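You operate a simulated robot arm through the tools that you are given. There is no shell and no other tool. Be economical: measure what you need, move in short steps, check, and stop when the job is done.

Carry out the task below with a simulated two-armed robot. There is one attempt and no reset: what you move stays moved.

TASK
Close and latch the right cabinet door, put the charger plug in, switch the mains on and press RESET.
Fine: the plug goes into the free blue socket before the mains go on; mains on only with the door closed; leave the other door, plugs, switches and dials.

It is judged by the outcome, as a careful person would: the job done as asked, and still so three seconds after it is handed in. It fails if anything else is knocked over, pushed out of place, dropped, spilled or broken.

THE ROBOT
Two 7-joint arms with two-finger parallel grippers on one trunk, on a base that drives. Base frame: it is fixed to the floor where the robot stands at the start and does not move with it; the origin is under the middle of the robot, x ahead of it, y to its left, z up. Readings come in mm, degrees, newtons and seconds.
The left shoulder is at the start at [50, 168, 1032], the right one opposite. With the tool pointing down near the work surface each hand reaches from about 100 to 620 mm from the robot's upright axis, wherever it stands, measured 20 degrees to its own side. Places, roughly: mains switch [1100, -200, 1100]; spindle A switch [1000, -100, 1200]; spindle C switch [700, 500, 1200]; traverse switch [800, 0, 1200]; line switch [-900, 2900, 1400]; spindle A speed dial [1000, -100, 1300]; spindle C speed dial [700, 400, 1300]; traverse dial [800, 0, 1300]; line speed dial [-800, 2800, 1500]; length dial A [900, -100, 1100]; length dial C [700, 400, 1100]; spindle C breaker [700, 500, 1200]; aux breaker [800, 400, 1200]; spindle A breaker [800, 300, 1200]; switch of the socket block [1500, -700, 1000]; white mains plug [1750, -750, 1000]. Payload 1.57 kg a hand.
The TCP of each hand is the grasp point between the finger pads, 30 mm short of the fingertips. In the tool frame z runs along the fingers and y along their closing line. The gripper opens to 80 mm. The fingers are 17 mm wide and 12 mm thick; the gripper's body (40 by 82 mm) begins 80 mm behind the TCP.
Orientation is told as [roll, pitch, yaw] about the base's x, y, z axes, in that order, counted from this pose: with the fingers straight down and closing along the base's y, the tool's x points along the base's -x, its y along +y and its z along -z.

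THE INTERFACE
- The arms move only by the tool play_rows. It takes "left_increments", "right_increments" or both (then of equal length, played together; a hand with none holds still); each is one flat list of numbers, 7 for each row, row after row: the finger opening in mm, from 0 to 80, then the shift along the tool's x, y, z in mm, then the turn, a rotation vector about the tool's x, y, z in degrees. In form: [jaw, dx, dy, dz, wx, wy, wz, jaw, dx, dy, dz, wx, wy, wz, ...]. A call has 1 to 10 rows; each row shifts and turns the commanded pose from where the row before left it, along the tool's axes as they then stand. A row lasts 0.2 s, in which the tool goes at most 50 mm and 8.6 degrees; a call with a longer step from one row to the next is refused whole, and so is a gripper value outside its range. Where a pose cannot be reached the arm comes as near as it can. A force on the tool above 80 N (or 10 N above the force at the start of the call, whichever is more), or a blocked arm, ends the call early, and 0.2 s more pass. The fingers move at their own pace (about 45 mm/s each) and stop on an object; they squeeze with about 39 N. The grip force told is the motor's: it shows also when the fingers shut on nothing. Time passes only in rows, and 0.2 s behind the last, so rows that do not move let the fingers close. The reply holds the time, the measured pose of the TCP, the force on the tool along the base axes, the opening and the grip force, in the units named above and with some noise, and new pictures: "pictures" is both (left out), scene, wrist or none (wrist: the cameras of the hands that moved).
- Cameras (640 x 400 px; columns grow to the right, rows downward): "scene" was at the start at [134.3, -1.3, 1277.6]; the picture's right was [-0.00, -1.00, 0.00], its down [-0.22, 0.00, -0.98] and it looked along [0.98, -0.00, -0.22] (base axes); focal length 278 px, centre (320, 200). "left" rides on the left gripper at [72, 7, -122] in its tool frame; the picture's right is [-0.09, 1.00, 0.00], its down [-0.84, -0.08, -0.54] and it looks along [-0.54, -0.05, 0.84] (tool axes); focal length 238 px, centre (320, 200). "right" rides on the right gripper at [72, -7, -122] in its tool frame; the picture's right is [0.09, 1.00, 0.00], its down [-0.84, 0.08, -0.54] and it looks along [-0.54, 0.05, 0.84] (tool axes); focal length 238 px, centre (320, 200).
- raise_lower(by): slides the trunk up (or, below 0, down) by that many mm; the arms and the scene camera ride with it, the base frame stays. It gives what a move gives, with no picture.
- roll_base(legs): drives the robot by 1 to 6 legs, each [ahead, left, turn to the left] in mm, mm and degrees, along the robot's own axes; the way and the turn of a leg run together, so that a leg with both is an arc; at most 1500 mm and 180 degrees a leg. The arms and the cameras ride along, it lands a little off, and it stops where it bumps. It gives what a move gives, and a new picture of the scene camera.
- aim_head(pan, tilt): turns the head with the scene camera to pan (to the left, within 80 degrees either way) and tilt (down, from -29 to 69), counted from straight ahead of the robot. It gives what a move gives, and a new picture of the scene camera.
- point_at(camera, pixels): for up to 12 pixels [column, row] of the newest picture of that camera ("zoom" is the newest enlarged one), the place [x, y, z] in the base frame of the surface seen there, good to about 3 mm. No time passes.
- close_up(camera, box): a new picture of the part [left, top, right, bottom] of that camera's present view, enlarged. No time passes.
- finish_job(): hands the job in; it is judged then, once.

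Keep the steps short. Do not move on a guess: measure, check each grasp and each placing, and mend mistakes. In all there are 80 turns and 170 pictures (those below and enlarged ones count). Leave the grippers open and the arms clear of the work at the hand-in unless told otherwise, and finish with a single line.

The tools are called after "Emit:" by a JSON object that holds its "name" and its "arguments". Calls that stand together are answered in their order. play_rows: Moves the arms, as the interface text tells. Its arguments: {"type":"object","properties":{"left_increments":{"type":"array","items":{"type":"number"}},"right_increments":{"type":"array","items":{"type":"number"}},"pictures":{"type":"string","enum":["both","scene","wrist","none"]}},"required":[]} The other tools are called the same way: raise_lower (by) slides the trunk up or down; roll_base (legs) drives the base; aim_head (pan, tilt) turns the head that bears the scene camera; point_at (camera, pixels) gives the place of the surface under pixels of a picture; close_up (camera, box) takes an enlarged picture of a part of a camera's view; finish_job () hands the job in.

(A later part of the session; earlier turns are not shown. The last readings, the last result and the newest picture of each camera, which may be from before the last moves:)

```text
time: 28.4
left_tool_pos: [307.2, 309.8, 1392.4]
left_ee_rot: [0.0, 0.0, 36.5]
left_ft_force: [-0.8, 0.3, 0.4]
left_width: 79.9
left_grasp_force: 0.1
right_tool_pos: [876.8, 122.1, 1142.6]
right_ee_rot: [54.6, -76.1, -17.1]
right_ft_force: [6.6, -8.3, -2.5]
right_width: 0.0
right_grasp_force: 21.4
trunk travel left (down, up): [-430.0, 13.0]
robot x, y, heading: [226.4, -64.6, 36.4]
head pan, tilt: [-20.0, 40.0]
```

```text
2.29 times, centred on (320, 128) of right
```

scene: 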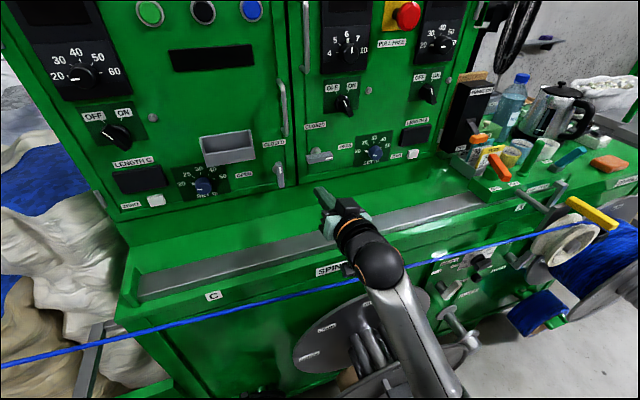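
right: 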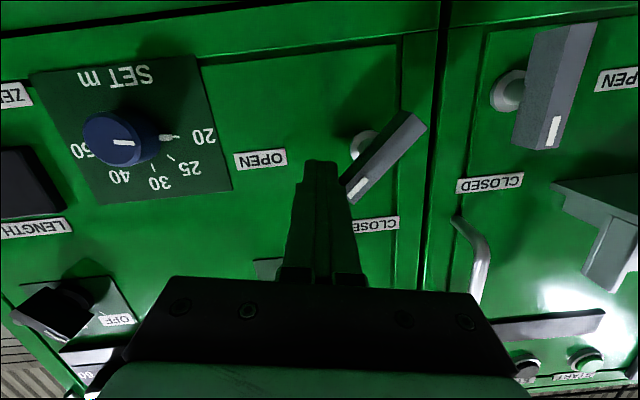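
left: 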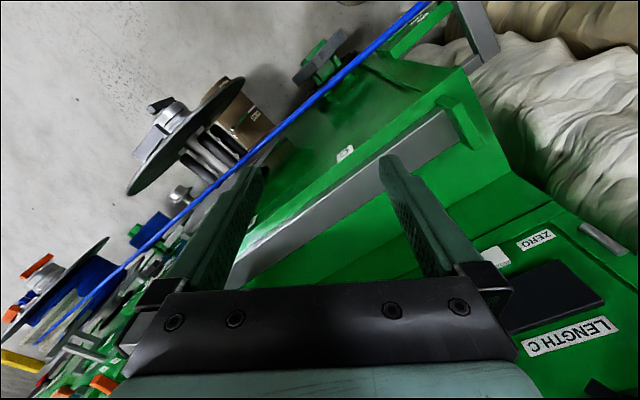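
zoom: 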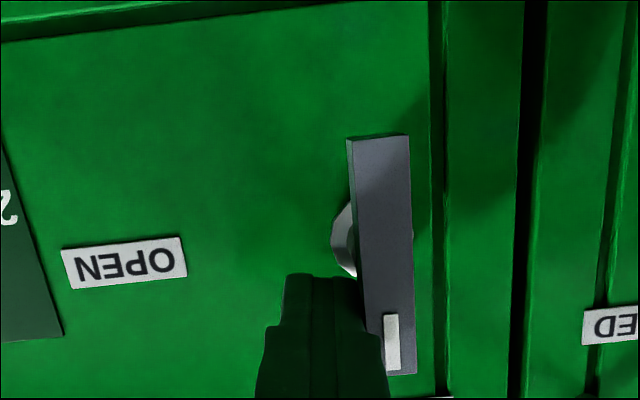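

It's nearly vertical with about 10 N of resistance. I'll give it a small extra push against the stop, then back away.

Emit:
{"name": "play_rows", "arguments": {"right_increments": [0, 0, 4, 0, 0, 0, 0, 0, 0, 3, 0, 0, 0, 0], "pictures": "none"}}

Emit:
{"name": "play_rows", "arguments": {"right_increments": [0, 0, -8, 0, 0, 0, 0, 0, 0, -8, -20, 0, 0, 0, 0, 0, 0, -30, 0, 0, 0, 0, -20, 0, -35, 0, 0, 0, 0, -20, 0, -10, 0, 0, 0], "pictures": "both"}}

Emit:
{"name": "close_up", "arguments": {"camera": "right", "box": [160, 20, 500, 230]}}

```text
time: 29.0
left_tool_pos: [309.3, 306.9, 1394.3]
left_ee_rot: [0.4, 0.0, 36.5]
left_ft_force: [0.4, 0.1, -0.6]
left_width: 80.1
left_grasp_force: 0.0
right_tool_pos: [877.3, 122.1, 1142.7]
right_ee_rot: [54.7, -76.1, -17.7]
right_ft_force: [15.8, -21.7, -4.5]
right_width: 0.0
right_grasp_force: 21.2
trunk travel left (down, up): [-430.0, 13.0]
robot x, y, heading: [228.7, -65.7, 36.5]
head pan, tilt: [-20.0, 40.0]
```

```text
time: 30.2
left_tool_pos: [306.2, 310.8, 1392.7]
left_ee_rot: [-0.1, 0.0, 36.5]
left_ft_force: [-1.2, 0.5, 0.2]
left_width: 79.9
left_grasp_force: 0.1
right_tool_pos: [815.0, 57.8, 1194.0]
right_ee_rot: [55.1, -76.3, -17.1]
right_ft_force: [-0.2, 0.2, 0.0]
right_width: 0.0
right_grasp_force: 20.8
trunk travel left (down, up): [-430.0, 13.0]
robot x, y, heading: [227.2, -66.0, 36.5]
head pan, tilt: [-20.0, 40.0]
```

scene: 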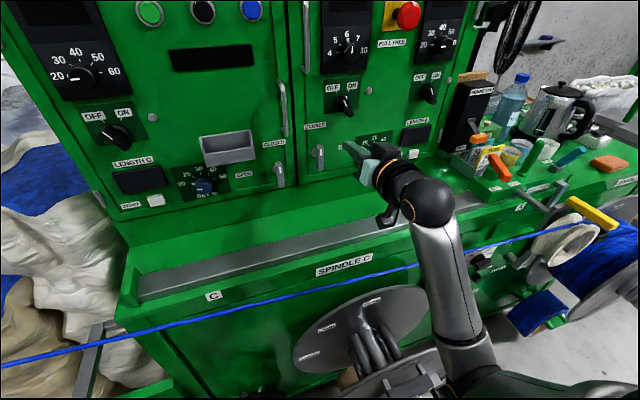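
right: 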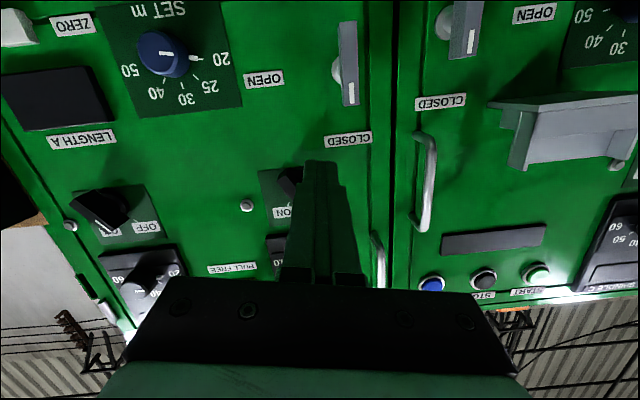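

```text
1.88 times, centred on (330, 125) of right
```

zoom: 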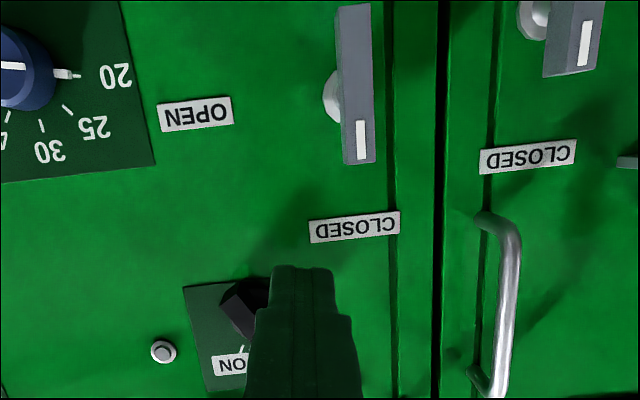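

The door is closed and the lever points at CLOSED, matching the left one. Next I'll back away from the machine and look toward the bench for the charger and sockets.

Emit:
{"name": "roll_base", "arguments": {"legs": [[-230, 0, 0]]}}

Emit:
{"name": "aim_head", "arguments": {"pan": -55, "tilt": 25}}

```text
time: 31.9
left_tool_pos: [121.8, 174.0, 1393.5]
left_ee_rot: [0.0, 0.0, 36.6]
left_ft_force: [-0.6, -0.1, 0.7]
left_width: 80.2
left_grasp_force: 0.1
right_tool_pos: [632.3, -80.6, 1193.8]
right_ee_rot: [55.3, -76.2, -17.6]
right_ft_force: [0.1, 0.3, 0.3]
right_width: 0.0
right_grasp_force: 21.3
trunk travel left (down, up): [-430.0, 13.0]
robot x, y, heading: [41.6, -201.7, 36.5]
head pan, tilt: [-20.0, 40.0]
```

scene: 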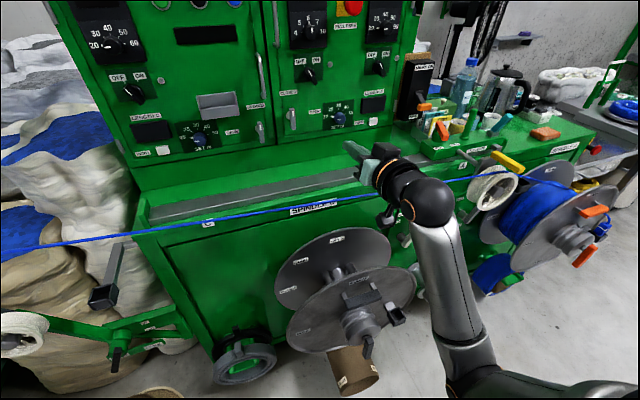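

```text
time: 32.9
left_tool_pos: [121.7, 173.4, 1393.1]
left_ee_rot: [-0.1, -0.1, 36.4]
left_ft_force: [0.1, -0.1, 0.0]
left_width: 80.0
left_grasp_force: 0.1
right_tool_pos: [631.8, -79.4, 1194.0]
right_ee_rot: [55.3, -76.2, -17.4]
right_ft_force: [0.1, -0.3, -0.3]
right_width: 0.1
right_grasp_force: 21.6
trunk travel left (down, up): [-430.0, 13.0]
robot x, y, heading: [42.5, -198.2, 36.3]
head pan, tilt: [-55.0, 25.0]
```

scene: 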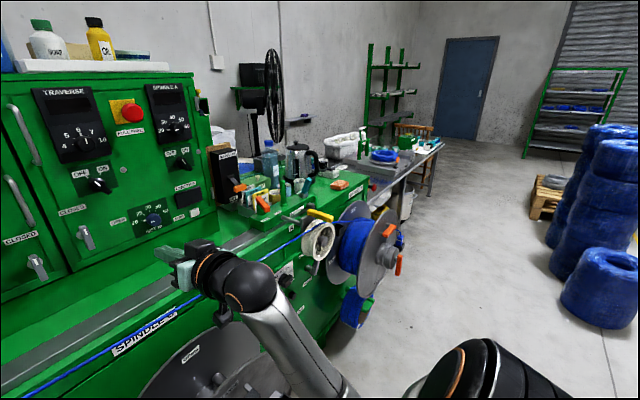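

Checking the floor clearance along the way: the coils on the right and reel A's cranks.

Emit:
{"name": "point_at", "arguments": {"camera": "scene", "pixels": [[565, 290], [545, 205], [397, 265], [388, 255], [405, 235], [440, 145], [370, 160], [300, 160], [350, 145], [400, 340], [500, 300], [430, 150]]}}

Emit:
{"name": "close_up", "arguments": {"camera": "scene", "box": [200, 100, 460, 280]}}

```text
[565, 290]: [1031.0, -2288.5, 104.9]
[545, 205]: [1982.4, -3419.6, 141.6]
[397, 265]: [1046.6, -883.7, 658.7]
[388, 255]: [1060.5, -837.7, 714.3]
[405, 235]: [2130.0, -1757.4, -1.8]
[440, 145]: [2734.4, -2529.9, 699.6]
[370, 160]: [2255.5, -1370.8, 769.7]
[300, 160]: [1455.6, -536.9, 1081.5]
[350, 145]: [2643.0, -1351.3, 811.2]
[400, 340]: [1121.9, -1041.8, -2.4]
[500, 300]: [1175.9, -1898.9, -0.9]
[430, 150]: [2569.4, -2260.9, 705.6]
```

```text
2.22 times, centred on (330, 190) of scene
```

zoom: 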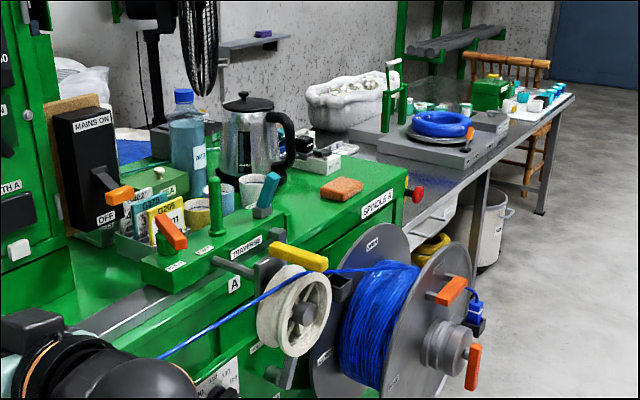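

The socket block seems to be the white block around px (345,173), on the machine top. I'll drive right 1000 mm along the machine, through clear floor.

Emit:
{"name": "roll_base", "arguments": {"legs": [[0, -1100, 0]]}}

Emit:
{"name": "aim_head", "arguments": {"pan": -5, "tilt": 30}}

```text
time: 38.5
left_tool_pos: [777.7, -705.5, 1393.3]
left_ee_rot: [0.1, 0.0, 36.7]
left_ft_force: [-0.5, 0.4, 0.0]
left_width: 79.9
left_grasp_force: 0.1
right_tool_pos: [1286.3, -960.1, 1193.0]
right_ee_rot: [55.2, -76.2, -17.3]
right_ft_force: [-1.4, -0.2, -0.4]
right_width: 0.2
right_grasp_force: 21.3
trunk travel left (down, up): [-430.0, 13.0]
robot x, y, heading: [695.8, -1085.2, 36.6]
head pan, tilt: [-55.0, 25.0]
```

scene: 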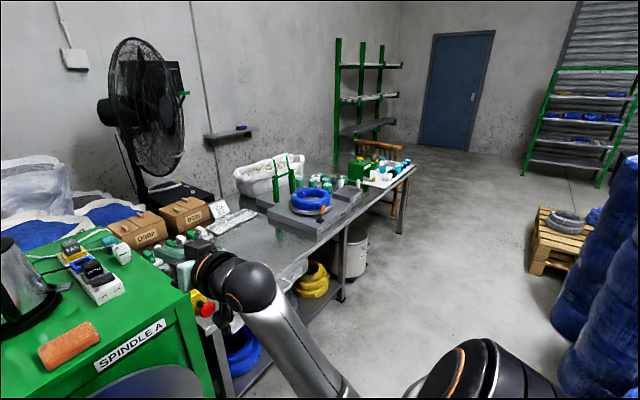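

```text
time: 39.7
left_tool_pos: [775.7, -706.3, 1392.9]
left_ee_rot: [0.1, 0.0, 36.7]
left_ft_force: [-0.5, 1.0, 0.3]
left_width: 80.0
left_grasp_force: 0.0
right_tool_pos: [1287.6, -959.5, 1194.8]
right_ee_rot: [55.1, -76.1, -17.2]
right_ft_force: [0.2, 0.4, 0.8]
right_width: 0.0
right_grasp_force: 21.7
trunk travel left (down, up): [-430.0, 13.0]
robot x, y, heading: [696.6, -1081.5, 36.5]
head pan, tilt: [-5.0, 30.0]
```

scene: 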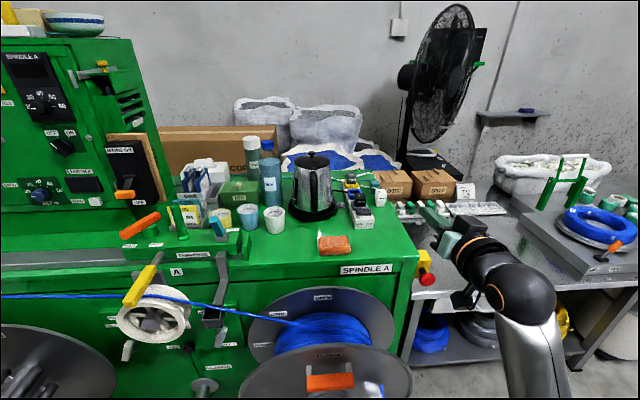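

Next, close-ups of the socket block at px (360,205) and the small items on the bench at px (440,215).

Emit:
{"name": "close_up", "arguments": {"camera": "scene", "box": [325, 160, 415, 240]}}

Emit:
{"name": "close_up", "arguments": {"camera": "scene", "box": [380, 165, 520, 265]}}

Emit:
{"name": "point_at", "arguments": {"camera": "scene", "pixels": [[352, 185], [358, 205], [365, 222], [380, 197], [430, 215], [410, 205], [445, 212], [360, 200], [350, 205], [370, 205]]}}

```text
5.00 times, centred on (370, 200) of scene
```

zoom: 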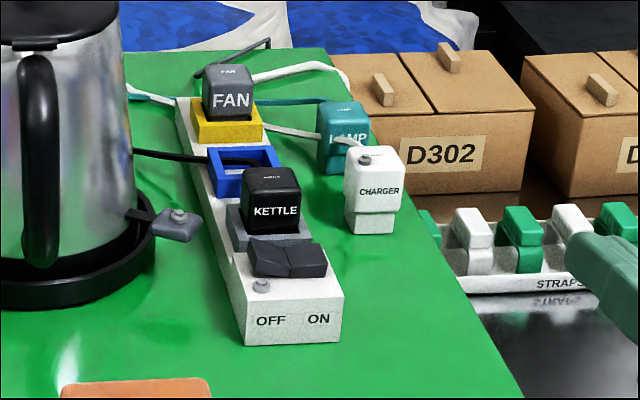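

```text
4.00 times, centred on (450, 215) of scene
```

zoom: 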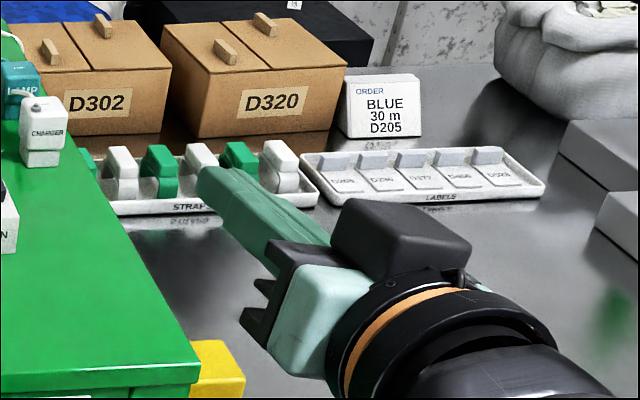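

```text
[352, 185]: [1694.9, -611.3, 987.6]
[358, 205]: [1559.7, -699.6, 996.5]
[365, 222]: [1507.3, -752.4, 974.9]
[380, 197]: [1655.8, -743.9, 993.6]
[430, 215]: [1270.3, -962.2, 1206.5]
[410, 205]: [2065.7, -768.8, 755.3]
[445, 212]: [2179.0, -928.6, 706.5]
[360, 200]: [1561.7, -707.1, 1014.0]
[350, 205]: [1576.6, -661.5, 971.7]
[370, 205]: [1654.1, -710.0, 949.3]
```

Now it's clear. The CHARGER plug (white) stands at about (1655,-744). The free blue socket is between FAN (yellow) and KETTLE (grey). The left arm will do this from the right of reel A, so I'll drive right 530 mm and look again.

Emit:
{"name": "roll_base", "arguments": {"legs": [[0, -530, 0]]}}

Emit:
{"name": "aim_head", "arguments": {"pan": 10, "tilt": 45}}

```text
time: 42.8
left_tool_pos: [1096.0, -1132.3, 1393.2]
left_ee_rot: [0.0, 0.0, 36.9]
left_ft_force: [-0.2, -0.6, 0.5]
left_width: 80.0
left_grasp_force: 0.1
right_tool_pos: [1605.7, -1384.3, 1193.4]
right_ee_rot: [55.2, -76.1, -17.0]
right_ft_force: [-0.3, 0.1, -0.2]
right_width: 0.0
right_grasp_force: 21.7
trunk travel left (down, up): [-430.0, 13.0]
robot x, y, heading: [1016.9, -1507.7, 37.0]
head pan, tilt: [-5.0, 30.0]
```

scene: 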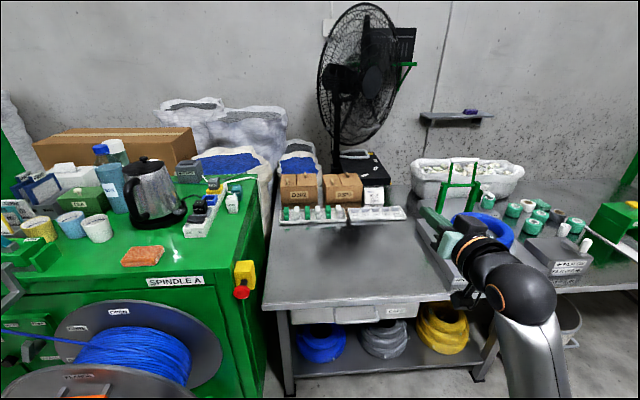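

```text
time: 43.6
left_tool_pos: [1093.0, -1132.2, 1393.7]
left_ee_rot: [0.0, 0.0, 37.0]
left_ft_force: [-0.3, -0.1, -0.3]
left_width: 80.1
left_grasp_force: 0.0
right_tool_pos: [1606.2, -1384.2, 1194.7]
right_ee_rot: [55.1, -76.2, -16.9]
right_ft_force: [-0.5, -0.2, 0.5]
right_width: 0.1
right_grasp_force: 21.1
trunk travel left (down, up): [-430.0, 13.0]
robot x, y, heading: [1019.2, -1510.8, 37.0]
head pan, tilt: [10.0, 45.0]
```

scene: 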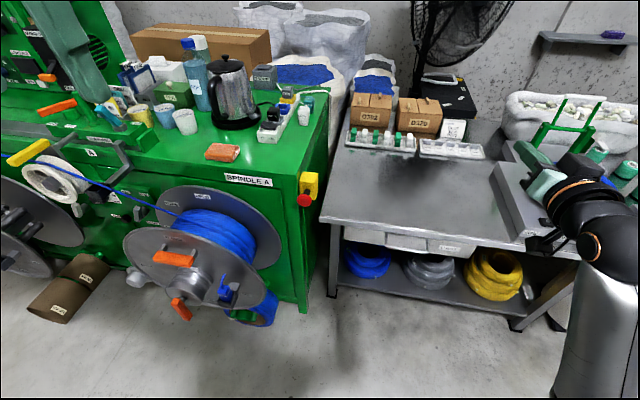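

Measuring the clearances: reel A's right edge, the bench front and the stop knob, along with the plug and socket.

Emit:
{"name": "point_at", "arguments": {"camera": "scene", "pixels": [[270, 270], [182, 308], [278, 305], [262, 320], [325, 222], [400, 240], [304, 200], [334, 290], [305, 105], [275, 130], [281, 112], [320, 170]]}}

Emit:
{"name": "close_up", "arguments": {"camera": "scene", "box": [240, 70, 340, 150]}}

```text
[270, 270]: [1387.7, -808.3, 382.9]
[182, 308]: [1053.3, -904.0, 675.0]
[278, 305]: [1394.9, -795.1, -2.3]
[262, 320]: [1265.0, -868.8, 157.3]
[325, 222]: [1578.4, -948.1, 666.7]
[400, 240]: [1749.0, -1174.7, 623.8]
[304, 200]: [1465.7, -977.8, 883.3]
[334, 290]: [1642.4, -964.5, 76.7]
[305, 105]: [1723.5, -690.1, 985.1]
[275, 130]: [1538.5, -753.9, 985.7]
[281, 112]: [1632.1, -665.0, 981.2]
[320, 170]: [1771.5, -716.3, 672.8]
```

```text
5.00 times, centred on (290, 110) of scene
```

zoom: 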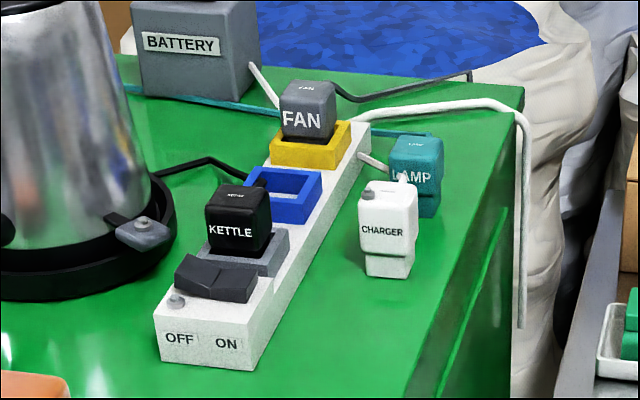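

The base spot at s≈1541, n≈430 is clear on all sides. Before driving in, I'll pull the right hand back and up so it can't meet the green frame on the bench.

Emit:
{"name": "play_rows", "arguments": {"right_increments": [0, -30, 0, -40, 0, 0, 0, 0, -30, 0, -40, 0, 0, 0, 0, -30, 0, -40, 0, 0, 0, 0, -30, 0, -40, 0, 0, 0, 0, -20, 0, -40, 0, 0, 0, 0, 0, 0, -40, 0, 0, 0], "pictures": "none"}}

Emit:
{"name": "point_at", "arguments": {"camera": "scene", "pixels": [[575, 100], [598, 105], [535, 140], [525, 95], [303, 104], [304, 112], [303, 120]]}}

```text
time: 45.0
left_tool_pos: [1092.5, -1133.0, 1393.1]
left_ee_rot: [-0.1, -0.1, 37.1]
left_ft_force: [-0.3, -0.5, 0.6]
left_width: 80.0
left_grasp_force: 0.0
right_tool_pos: [1500.5, -1534.4, 1398.0]
right_ee_rot: [54.8, -76.1, -16.5]
right_ft_force: [-0.2, -0.3, 0.0]
right_width: 0.1
right_grasp_force: 21.1
right hand out of reach, approached as far as the arm can: row 3, 4, 5, 6
trunk travel left (down, up): [-430.0, 13.0]
robot x, y, heading: [1019.3, -1510.0, 37.0]
head pan, tilt: [10.0, 45.0]
```

```text
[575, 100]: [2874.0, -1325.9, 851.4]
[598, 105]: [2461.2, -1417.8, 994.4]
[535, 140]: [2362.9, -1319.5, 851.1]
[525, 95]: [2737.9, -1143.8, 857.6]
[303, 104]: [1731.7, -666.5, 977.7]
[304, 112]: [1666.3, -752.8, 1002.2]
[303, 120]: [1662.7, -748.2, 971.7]
```

The right hand is up at z≈1398 and clear. I'll drive forward 440 mm.

Emit:
{"name": "roll_base", "arguments": {"legs": [[300, 0, -1], [140, 0, 0]]}}

Emit:
{"name": "aim_head", "arguments": {"pan": 28, "tilt": 48}}

```text
time: 48.0
left_tool_pos: [1463.6, -873.9, 1393.3]
left_ee_rot: [0.0, 0.1, 35.5]
left_ft_force: [0.5, 1.2, -0.5]
left_width: 79.9
left_grasp_force: 0.0
right_tool_pos: [1859.7, -1283.3, 1397.5]
right_ee_rot: [54.5, -76.1, -17.7]
right_ft_force: [0.4, -0.6, 0.1]
right_width: 0.0
right_grasp_force: 21.3
trunk travel left (down, up): [-430.0, 13.0]
robot x, y, heading: [1376.4, -1249.2, 35.6]
head pan, tilt: [10.0, 45.0]
```

scene: 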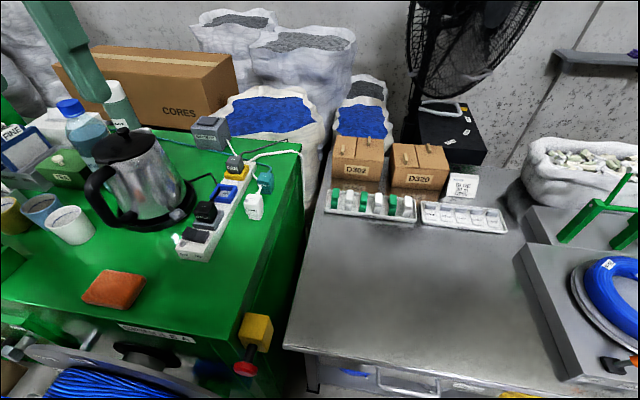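

```text
time: 48.8
left_tool_pos: [1461.1, -873.4, 1393.3]
left_ee_rot: [0.0, 0.0, 35.5]
left_ft_force: [0.1, -0.5, 0.1]
left_width: 79.7
left_grasp_force: 0.1
right_tool_pos: [1857.7, -1284.5, 1397.4]
right_ee_rot: [54.7, -76.1, -17.8]
right_ft_force: [-0.1, 0.4, -0.4]
right_width: 0.0
right_grasp_force: 21.8
trunk travel left (down, up): [-430.0, 13.0]
robot x, y, heading: [1375.0, -1245.8, 35.5]
head pan, tilt: [28.0, 48.0]
```

scene: 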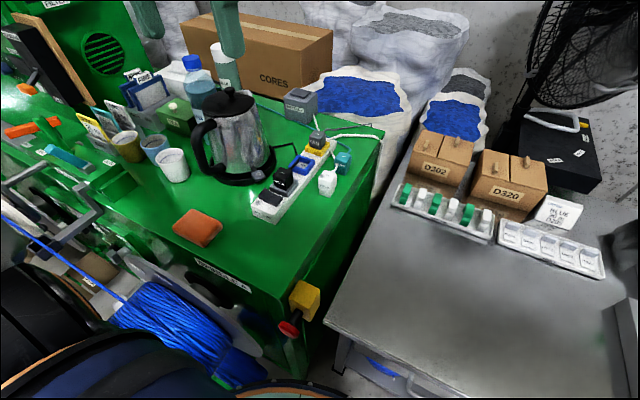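

Close-up of the plug and the socket block, with measurements.

Emit:
{"name": "close_up", "arguments": {"camera": "scene", "box": [240, 125, 368, 225]}}

Emit:
{"name": "point_at", "arguments": {"camera": "zoom", "pixels": [[430, 265], [430, 290], [415, 262], [448, 268], [428, 335], [310, 180], [335, 200], [300, 205], [290, 188], [312, 208], [218, 245], [385, 125]]}}

```text
4.00 times, centred on (304, 175) of scene
```

zoom: 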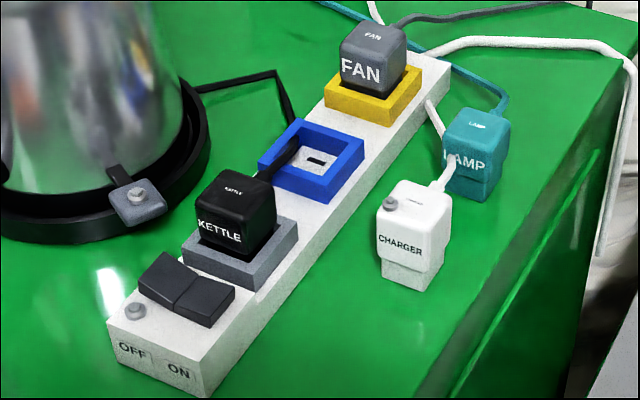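

```text
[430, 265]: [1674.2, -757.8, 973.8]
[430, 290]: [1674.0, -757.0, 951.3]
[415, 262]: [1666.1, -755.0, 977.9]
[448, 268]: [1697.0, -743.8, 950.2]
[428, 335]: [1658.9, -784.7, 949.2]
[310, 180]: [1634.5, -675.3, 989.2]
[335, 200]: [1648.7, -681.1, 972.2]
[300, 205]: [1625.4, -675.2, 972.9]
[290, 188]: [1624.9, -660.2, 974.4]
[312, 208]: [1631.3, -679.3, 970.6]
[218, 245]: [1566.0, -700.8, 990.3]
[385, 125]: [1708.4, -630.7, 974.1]
```

All clear to see now. I'll lower the trunk 150 mm for better reach, keeping the left fingertips above everything. Then I'll bring the left hand over the plug.

Emit:
{"name": "raise_lower", "arguments": {"by": -150}}

Emit:
{"name": "play_rows", "arguments": {"left_increments": [80, -40, 0, 0, 0, 0, 0, 80, -40, 0, 0, 0, 0, 0, 80, -40, 0, 0, 0, 0, 0, 80, -35, 0, 15, 0, 0, 0, 80, 0, 0, 30, 0, 0, 0]}}

```text
time: 50.5
left_tool_pos: [1461.9, -875.2, 1243.6]
left_ee_rot: [-0.1, 0.1, 35.5]
left_ft_force: [-0.4, 0.0, -0.9]
left_width: 79.8
left_grasp_force: 0.1
right_tool_pos: [1858.7, -1284.0, 1247.1]
right_ee_rot: [54.7, -76.1, -17.8]
right_ft_force: [0.6, -0.3, -0.1]
right_width: 0.2
right_grasp_force: 22.1
trunk travel left (down, up): [-280.0, 163.0]
robot x, y, heading: [1375.2, -1243.0, 35.4]
head pan, tilt: [28.0, 48.0]
```

```text
time: 51.7
left_tool_pos: [1587.2, -782.5, 1198.5]
left_ee_rot: [0.0, 0.1, 35.5]
left_ft_force: [0.4, -0.5, -0.2]
left_width: 79.9
left_grasp_force: 0.0
right_tool_pos: [1857.7, -1284.0, 1248.7]
right_ee_rot: [54.7, -76.2, -17.8]
right_ft_force: [0.0, -0.4, -0.2]
right_width: 0.1
right_grasp_force: 20.8
trunk travel left (down, up): [-280.0, 163.0]
robot x, y, heading: [1379.1, -1247.7, 35.6]
head pan, tilt: [28.0, 48.0]
```

scene: 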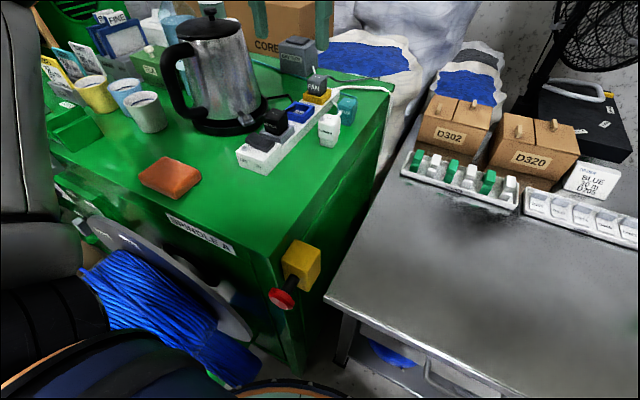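
left: 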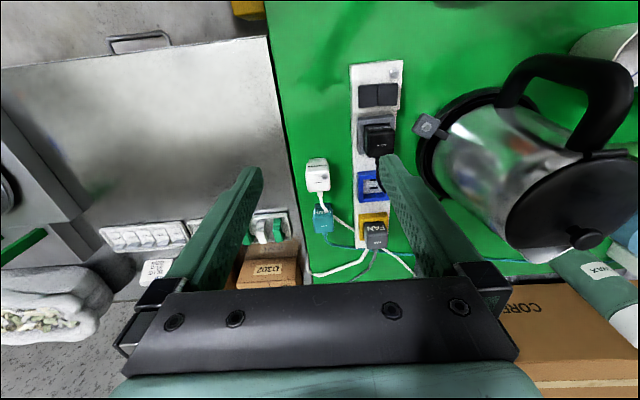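

Excellent top view. I'll take an enlarged one and measure the corners of the plug and of the blue frame.

Emit:
{"name": "close_up", "arguments": {"camera": "left", "box": [280, 50, 440, 280]}}

Emit:
{"name": "close_up", "arguments": {"camera": "left", "box": [290, 140, 418, 220]}}

```text
1.74 times, centred on (360, 165) of left
```

zoom: 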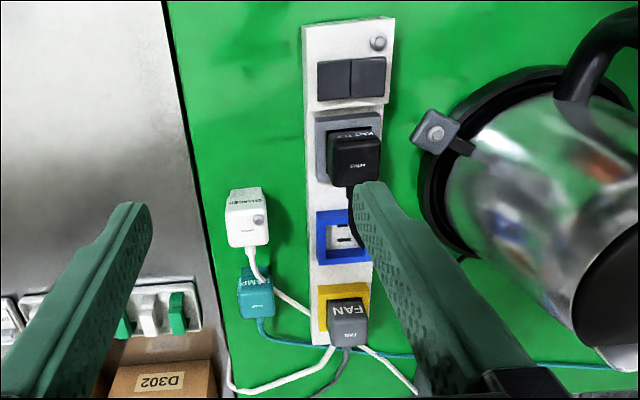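

```text
5.00 times, centred on (354, 180) of left
```

zoom: 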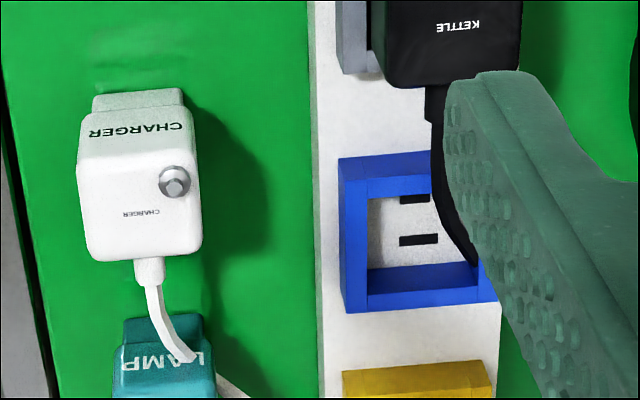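

The left finger hides part of the blue frame, and KETTLE's cord runs near it. I'll move the hand right so the fingers straddle the plug and the socket is uncovered.

Emit:
{"name": "play_rows", "arguments": {"left_increments": [80, 0, -25, 0, 0, 0, 0, 80, 0, -25, 0, 0, 0, 0, 80, -15, -10, 0, 0, 0, 0], "pictures": "wrist"}}

Emit:
{"name": "close_up", "arguments": {"camera": "left", "box": [300, 130, 460, 230]}}

```text
time: 52.5
left_tool_pos: [1636.0, -823.4, 1198.9]
left_ee_rot: [0.0, 0.0, 35.5]
left_ft_force: [-0.7, -0.3, 0.6]
left_width: 80.2
left_grasp_force: 0.0
right_tool_pos: [1859.6, -1285.2, 1247.1]
right_ee_rot: [54.7, -76.1, -17.9]
right_ft_force: [-0.5, -0.5, -0.2]
right_width: 0.0
right_grasp_force: 21.1
trunk travel left (down, up): [-280.0, 163.0]
robot x, y, heading: [1374.4, -1249.7, 35.5]
head pan, tilt: [28.0, 48.0]
```

left: 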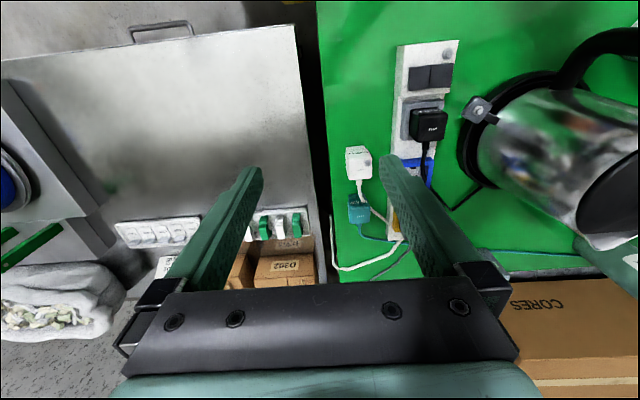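

```text
4.00 times, centred on (380, 180) of left
```

zoom: 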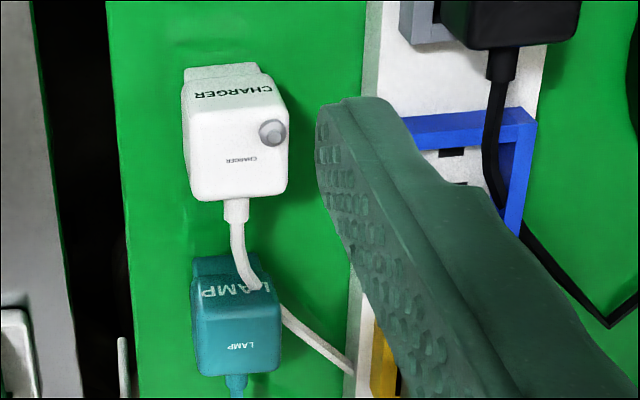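

The cord passes over the frame's left-rear corner. I'll close the jaw for a moment to clear the view and measure exactly.

Emit:
{"name": "play_rows", "arguments": {"left_increments": [0, 0, 15, 0, 0, 0, 0, 0, 0, 15, 0, 0, 0, 0, 0, 0, 10, 0, 0, 0, 0, 0, 0, 0, 0, 0, 0, 0, 0, 0, 0, 0, 0, 0, 0], "pictures": "wrist"}}

Emit:
{"name": "close_up", "arguments": {"camera": "left", "box": [320, 130, 448, 210]}}

```text
time: 53.7
left_tool_pos: [1612.6, -791.6, 1198.6]
left_ee_rot: [0.0, 0.0, 35.5]
left_ft_force: [0.2, 0.0, 0.5]
left_width: 0.0
left_grasp_force: 14.8
right_tool_pos: [1858.1, -1284.9, 1246.6]
right_ee_rot: [54.7, -76.1, -17.9]
right_ft_force: [0.2, 0.2, 0.8]
right_width: 0.0
right_grasp_force: 21.3
trunk travel left (down, up): [-280.0, 163.0]
robot x, y, heading: [1371.6, -1249.3, 35.5]
head pan, tilt: [28.0, 48.0]
```

left: 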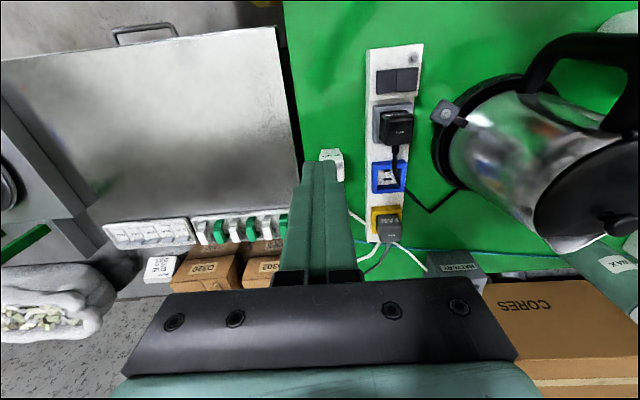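

```text
5.00 times, centred on (384, 170) of left
```

zoom: 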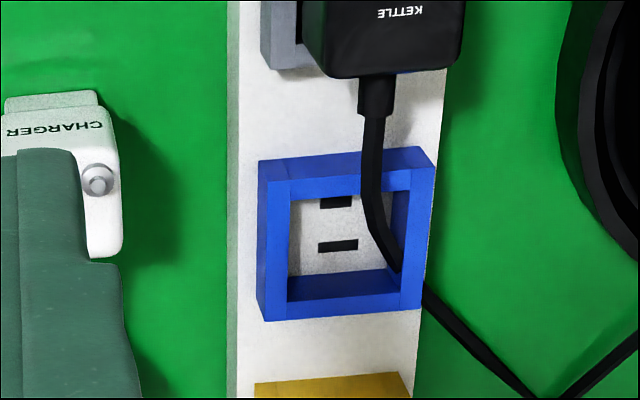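

Emit:
{"name": "point_at", "arguments": {"camera": "zoom", "pixels": [[374, 110], [373, 180], [385, 240], [396, 265], [430, 300], [272, 175], [425, 160], [272, 312], [415, 298], [335, 246], [296, 200], [385, 280]]}}

Emit:
{"name": "point_at", "arguments": {"camera": "left", "pixels": [[390, 137], [391, 117], [388, 222], [331, 153], [340, 165], [620, 225], [612, 90], [370, 60], [372, 240], [423, 45], [402, 240]]}}

```text
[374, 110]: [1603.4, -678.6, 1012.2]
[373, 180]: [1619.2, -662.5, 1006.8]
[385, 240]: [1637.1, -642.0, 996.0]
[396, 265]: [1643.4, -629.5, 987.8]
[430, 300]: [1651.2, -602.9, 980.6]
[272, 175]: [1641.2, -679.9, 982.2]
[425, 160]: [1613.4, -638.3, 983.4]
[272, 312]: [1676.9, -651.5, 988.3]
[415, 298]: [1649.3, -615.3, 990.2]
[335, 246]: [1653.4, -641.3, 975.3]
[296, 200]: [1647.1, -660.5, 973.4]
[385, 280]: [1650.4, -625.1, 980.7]
```

```text
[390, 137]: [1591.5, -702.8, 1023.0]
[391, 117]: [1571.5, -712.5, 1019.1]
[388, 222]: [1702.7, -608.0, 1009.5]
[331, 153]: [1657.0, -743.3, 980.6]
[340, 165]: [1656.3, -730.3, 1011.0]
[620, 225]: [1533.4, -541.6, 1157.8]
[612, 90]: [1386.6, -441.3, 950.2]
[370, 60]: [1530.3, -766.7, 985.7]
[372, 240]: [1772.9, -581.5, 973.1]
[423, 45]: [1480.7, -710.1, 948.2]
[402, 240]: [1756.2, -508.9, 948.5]
```

The cord sags over the left side of the opening at z≈990–1005. I'll keep that in mind and check for contact when lowering. Next I'll open the jaw, shift right and measure the plug itself.

Emit:
{"name": "play_rows", "arguments": {"left_increments": [80, 0, -30, 0, 0, 0, 0, 80, 0, -15, 0, 0, 0, 0, 80, 0, 0, 0, 0, 0, 0, 80, 0, 0, 0, 0, 0, 0], "pictures": "wrist"}}

Emit:
{"name": "close_up", "arguments": {"camera": "left", "box": [310, 130, 406, 190]}}

```text
time: 54.7
left_tool_pos: [1638.0, -828.4, 1198.0]
left_ee_rot: [0.0, 0.0, 35.5]
left_ft_force: [0.5, -0.1, -0.3]
left_width: 80.0
left_grasp_force: 0.1
right_tool_pos: [1859.8, -1284.4, 1247.1]
right_ee_rot: [54.8, -76.1, -17.8]
right_ft_force: [0.7, -0.1, 1.0]
right_width: 0.2
right_grasp_force: 20.9
trunk travel left (down, up): [-280.0, 163.0]
robot x, y, heading: [1374.2, -1246.1, 35.6]
head pan, tilt: [28.0, 48.0]
```

left: 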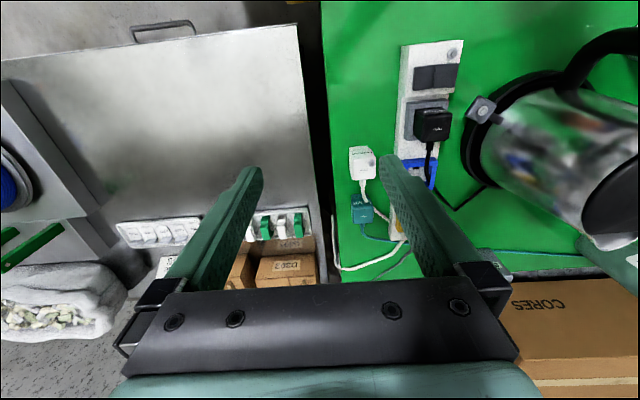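

```text
6.67 times, centred on (358, 160) of left
```

zoom: 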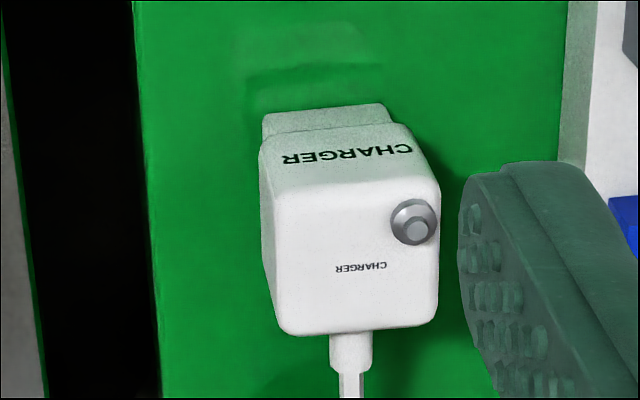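

Emit:
{"name": "point_at", "arguments": {"camera": "zoom", "pixels": [[285, 198], [430, 190], [290, 325], [430, 318], [355, 260], [350, 345], [268, 128], [385, 112], [412, 220], [345, 180], [355, 322], [270, 230]]}}

```text
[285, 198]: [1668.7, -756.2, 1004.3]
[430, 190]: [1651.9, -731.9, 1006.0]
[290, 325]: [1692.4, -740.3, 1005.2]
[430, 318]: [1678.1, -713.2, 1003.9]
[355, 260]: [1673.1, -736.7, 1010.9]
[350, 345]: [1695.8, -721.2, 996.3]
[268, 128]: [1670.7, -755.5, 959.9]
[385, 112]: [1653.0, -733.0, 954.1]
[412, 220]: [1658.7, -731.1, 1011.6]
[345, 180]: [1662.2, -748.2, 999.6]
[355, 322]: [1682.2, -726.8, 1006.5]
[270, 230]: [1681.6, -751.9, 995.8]
```

The plug's top is centred at (1672.8,-735.3), z≈1010, with yaw ≈35.5°, the same as the tool and block. I'll position above it and descend to z≈1050.

Emit:
{"name": "play_rows", "arguments": {"left_increments": [80, -41.2, 27.8, 0, 0, 0, 0, 80, -41.2, 27.8, 0, 0, 0, 0, 80, 0, 0, 37, 0, 0, 0, 80, 0, 0, 37, 0, 0, 0, 80, 0, 0, 37, 0, 0, 0, 80, 0, 0, 37, 0, 0, 0, 80, 0, 0, 0, 0, 0, 0]}}

Emit:
{"name": "close_up", "arguments": {"camera": "left", "box": [200, 100, 440, 250]}}

```text
time: 56.3
left_tool_pos: [1674.3, -736.8, 1050.8]
left_ee_rot: [0.0, -0.1, 35.5]
left_ft_force: [-0.4, 1.5, -0.1]
left_width: 80.2
left_grasp_force: 0.0
right_tool_pos: [1859.0, -1285.1, 1246.4]
right_ee_rot: [54.6, -76.1, -17.9]
right_ft_force: [0.2, 0.7, -0.2]
right_width: 0.0
right_grasp_force: 21.5
trunk travel left (down, up): [-280.0, 163.0]
robot x, y, heading: [1375.5, -1249.1, 35.5]
head pan, tilt: [28.0, 48.0]
```

scene: 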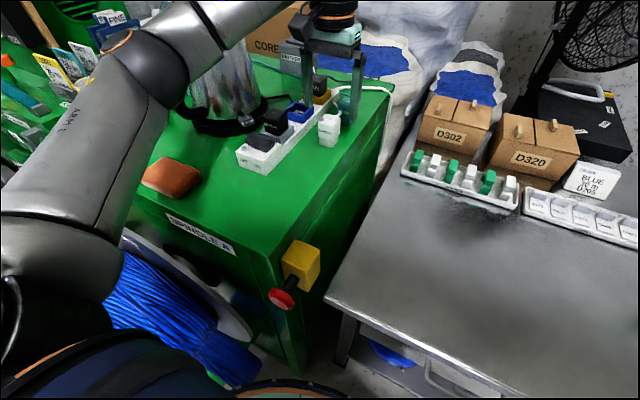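
left: 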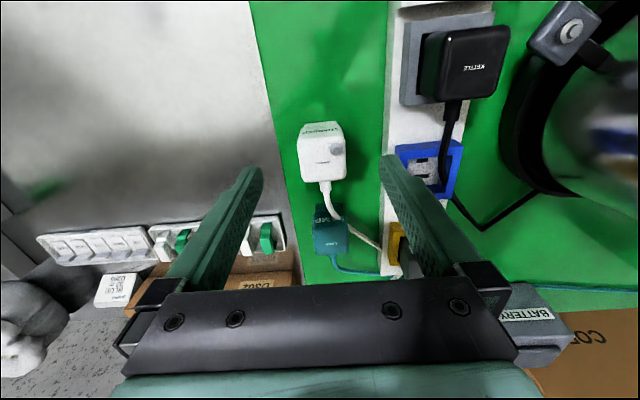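

```text
2.67 times, centred on (320, 175) of left
```

zoom: 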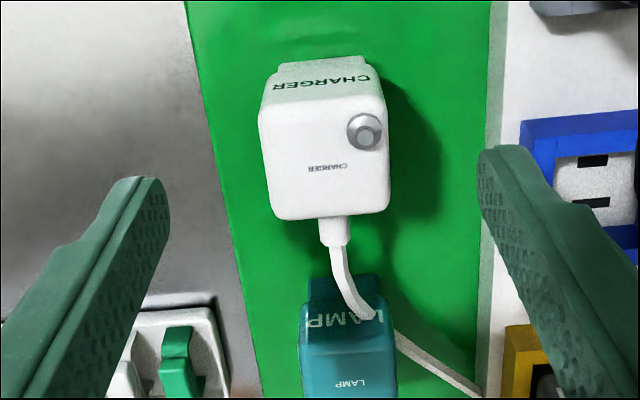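

It's centred between the fingers. I'll descend 47 mm, then close.

Emit:
{"name": "play_rows", "arguments": {"left_increments": [80, 0, 0, 24, 0, 0, 0, 80, 0, 0, 23, 0, 0, 0, 80, 0, 0, 0, 0, 0, 0, 20, 0, 0, 0, 0, 0, 0, 20, 0, 0, 0, 0, 0, 0, 20, 0, 0, 0, 0, 0, 0, 20, 0, 0, 0, 0, 0, 0], "pictures": "wrist"}}

```text
time: 57.9
left_tool_pos: [1672.6, -736.5, 1004.9]
left_ee_rot: [0.0, -0.1, 35.6]
left_ft_force: [0.3, -0.3, -0.2]
left_width: 35.5
left_grasp_force: 25.4
right_tool_pos: [1858.7, -1285.1, 1247.2]
right_ee_rot: [54.8, -76.1, -17.9]
right_ft_force: [0.2, 1.1, -0.3]
right_width: 0.0
right_grasp_force: 21.2
trunk travel left (down, up): [-280.0, 163.0]
robot x, y, heading: [1371.9, -1249.5, 35.3]
head pan, tilt: [28.0, 48.0]
```

left: 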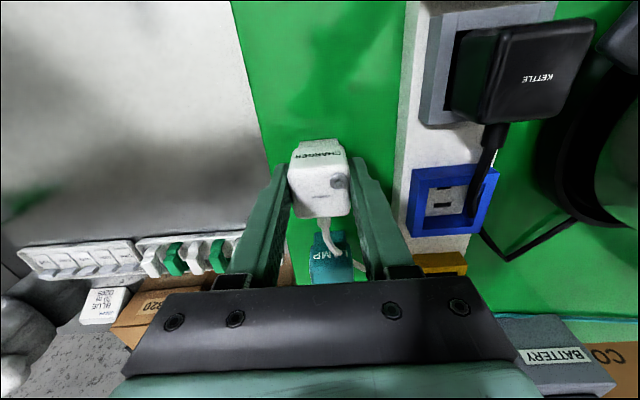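

Gripped at 35.5 mm. From this closer view I'll re-measure the blue frame's corners, then lift 75 mm.

Emit:
{"name": "close_up", "arguments": {"camera": "left", "box": [390, 130, 518, 250]}}

Emit:
{"name": "point_at", "arguments": {"camera": "left", "pixels": [[413, 172], [492, 168], [410, 233], [478, 229], [423, 188], [440, 205], [465, 187], [424, 215], [470, 215], [482, 190], [480, 160], [488, 145]]}}

Emit:
{"name": "play_rows", "arguments": {"left_increments": [5, 0, 0, -15, 0, 0, 0, 5, 0, 0, -30, 0, 0, 0, 5, 0, 0, -30, 0, 0, 0, 5, 0, 0, 0, 0, 0, 0], "pictures": "wrist"}}

```text
3.33 times, centred on (454, 190) of left
```

zoom: 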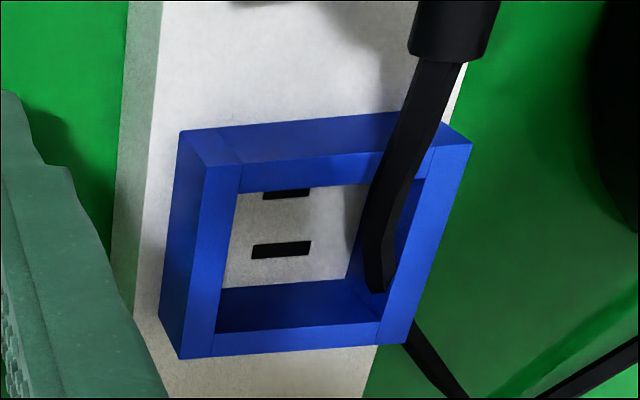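

```text
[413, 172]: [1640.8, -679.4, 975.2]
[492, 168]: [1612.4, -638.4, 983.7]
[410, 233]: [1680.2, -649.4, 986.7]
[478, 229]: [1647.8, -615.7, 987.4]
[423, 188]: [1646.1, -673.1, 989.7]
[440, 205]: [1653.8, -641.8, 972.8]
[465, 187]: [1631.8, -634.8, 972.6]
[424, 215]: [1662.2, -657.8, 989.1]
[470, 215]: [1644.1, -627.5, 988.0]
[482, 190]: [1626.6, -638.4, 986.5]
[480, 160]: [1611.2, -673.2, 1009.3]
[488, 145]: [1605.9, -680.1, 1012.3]
```

```text
time: 58.9
left_tool_pos: [1671.9, -736.6, 1077.8]
left_ee_rot: [0.0, 0.0, 35.5]
left_ft_force: [-0.2, 0.5, -1.4]
left_width: 4.8
left_grasp_force: 0.0
right_tool_pos: [1858.6, -1285.0, 1247.6]
right_ee_rot: [54.6, -76.1, -17.9]
right_ft_force: [-0.5, 0.1, -0.5]
right_width: 0.1
right_grasp_force: 21.0
trunk travel left (down, up): [-280.0, 163.0]
robot x, y, heading: [1374.3, -1251.5, 35.5]
head pan, tilt: [28.0, 48.0]
```

left: 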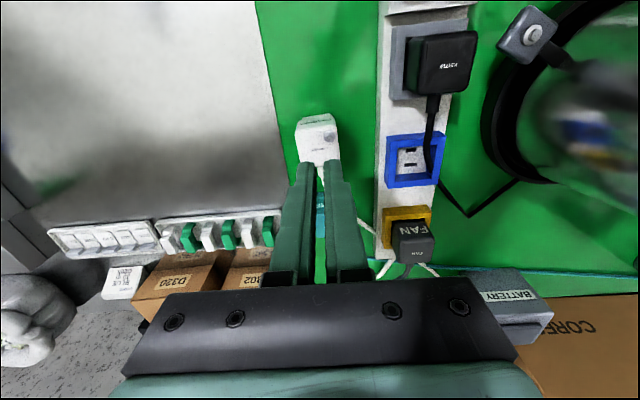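

The plug slipped out of the fingers and still stands on the table. I'll open and look at its state.

Emit:
{"name": "play_rows", "arguments": {"left_increments": [80, 0, 0, -10, 0, 0, 0, 80, 0, 0, 0, 0, 0, 0, 80, 0, 0, 0, 0, 0, 0, 80, 0, 0, 0, 0, 0, 0], "pictures": "wrist"}}

Emit:
{"name": "close_up", "arguments": {"camera": "left", "box": [270, 100, 366, 160]}}

Emit:
{"name": "point_at", "arguments": {"camera": "zoom", "pixels": [[250, 200], [410, 200], [260, 350], [410, 340], [330, 270], [260, 140], [390, 120], [330, 170]]}}

Emit:
{"name": "close_up", "arguments": {"camera": "scene", "box": [290, 70, 370, 160]}}

```text
time: 59.9
left_tool_pos: [1673.5, -737.0, 1088.8]
left_ee_rot: [0.0, -0.1, 35.4]
left_ft_force: [0.2, 0.5, -0.3]
left_width: 79.8
left_grasp_force: 0.1
right_tool_pos: [1859.7, -1283.7, 1247.4]
right_ee_rot: [54.7, -76.1, -18.0]
right_ft_force: [1.0, -0.1, 0.9]
right_width: 0.0
right_grasp_force: 21.0
trunk travel left (down, up): [-280.0, 163.0]
robot x, y, heading: [1379.5, -1250.3, 35.6]
head pan, tilt: [28.0, 48.0]
```

left: 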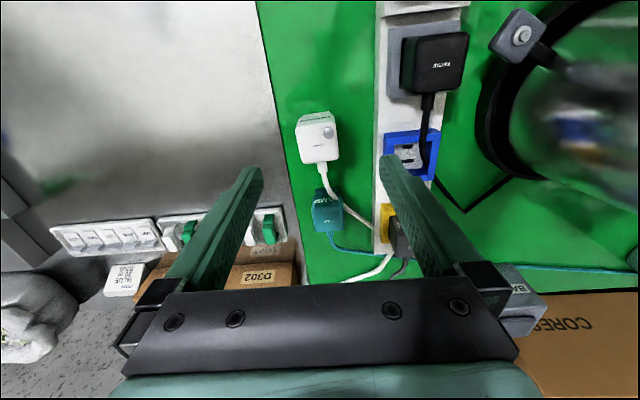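

```text
6.67 times, centred on (318, 130) of left
```

zoom: 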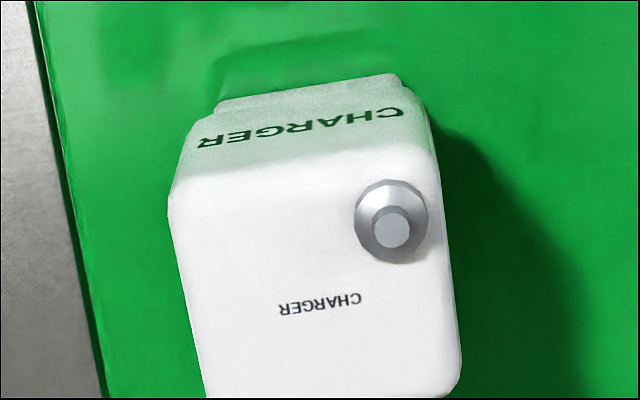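

```text
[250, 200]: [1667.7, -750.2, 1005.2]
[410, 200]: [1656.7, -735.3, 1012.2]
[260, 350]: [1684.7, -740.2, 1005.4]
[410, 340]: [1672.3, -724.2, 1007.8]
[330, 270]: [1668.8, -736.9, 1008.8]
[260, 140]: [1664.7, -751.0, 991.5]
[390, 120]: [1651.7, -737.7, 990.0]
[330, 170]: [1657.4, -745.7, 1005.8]
```

```text
4.44 times, centred on (330, 115) of scene
```

zoom: 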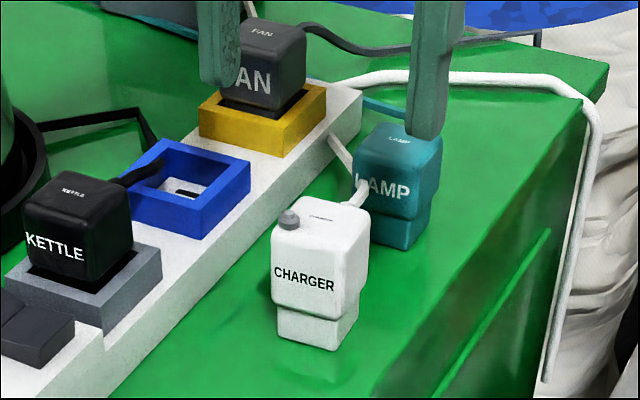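

The plug is upright but has moved a little. I'll re-measure its top, then grip it lower and harder, with time for the grip to build.

Emit:
{"name": "point_at", "arguments": {"camera": "left", "pixels": [[298, 130], [333, 127], [302, 158], [336, 155], [317.7, 145.4], [316, 130], [320, 159], [298, 145], [335, 141]]}}

```text
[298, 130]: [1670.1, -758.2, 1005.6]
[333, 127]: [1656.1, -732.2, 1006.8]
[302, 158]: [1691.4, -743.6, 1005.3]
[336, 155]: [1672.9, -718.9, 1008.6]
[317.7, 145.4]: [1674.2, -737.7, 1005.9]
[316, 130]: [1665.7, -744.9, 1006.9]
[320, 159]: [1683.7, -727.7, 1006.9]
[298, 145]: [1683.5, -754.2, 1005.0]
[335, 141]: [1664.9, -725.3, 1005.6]
```

It's still centred at (1672.6,-738). I'll descend to z≈998, close fully, hold longer and check the grip before lifting.

Emit:
{"name": "play_rows", "arguments": {"left_increments": [80, 0, 0, 40, 0, 0, 0, 80, 0, 0, 30, 0, 0, 0, 80, 0, 0, 21, 0, 0, 0, 80, 0, 0, 0, 0, 0, 0, 0, 0, 0, 0, 0, 0, 0, 0, 0, 0, 0, 0, 0, 0, 0, 0, 0, 0, 0, 0, 0, 0, 0, 0, 0, 0, 0, 0, 0, 0, 0, 0, 0, 0, 0], "pictures": "none"}}

Emit:
{"name": "play_rows", "arguments": {"left_increments": [0, 0, 0, -4, 0, 0, 0, 0, 0, 0, -4, 0, 0, 0, 0, 0, 0, -4, 0, 0, 0], "pictures": "wrist"}}

```text
time: 61.9
left_tool_pos: [1672.2, -734.8, 997.9]
left_ee_rot: [0.0, 0.0, 35.5]
left_ft_force: [0.1, -0.1, -0.1]
left_width: 35.4
left_grasp_force: 36.0
right_tool_pos: [1859.3, -1284.6, 1247.7]
right_ee_rot: [54.7, -76.1, -17.9]
right_ft_force: [0.0, -0.7, -0.7]
right_width: 0.0
right_grasp_force: 21.7
trunk travel left (down, up): [-280.0, 163.0]
robot x, y, heading: [1379.1, -1247.1, 35.8]
head pan, tilt: [28.0, 48.0]
```

```text
time: 62.7
left_tool_pos: [1673.3, -734.6, 1009.7]
left_ee_rot: [0.0, 0.0, 35.5]
left_ft_force: [-0.3, 0.3, -0.2]
left_width: 35.4
left_grasp_force: 38.7
right_tool_pos: [1858.9, -1284.8, 1247.8]
right_ee_rot: [54.7, -76.2, -17.9]
right_ft_force: [0.0, 0.4, 0.2]
right_width: 0.0
right_grasp_force: 21.5
trunk travel left (down, up): [-280.0, 163.0]
robot x, y, heading: [1374.5, -1248.1, 35.3]
head pan, tilt: [28.0, 48.0]
```

left: 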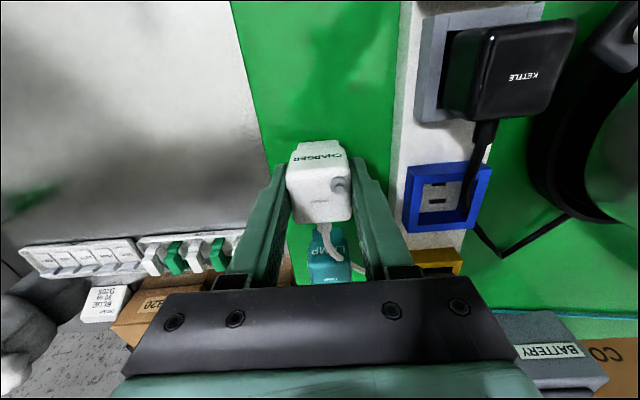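

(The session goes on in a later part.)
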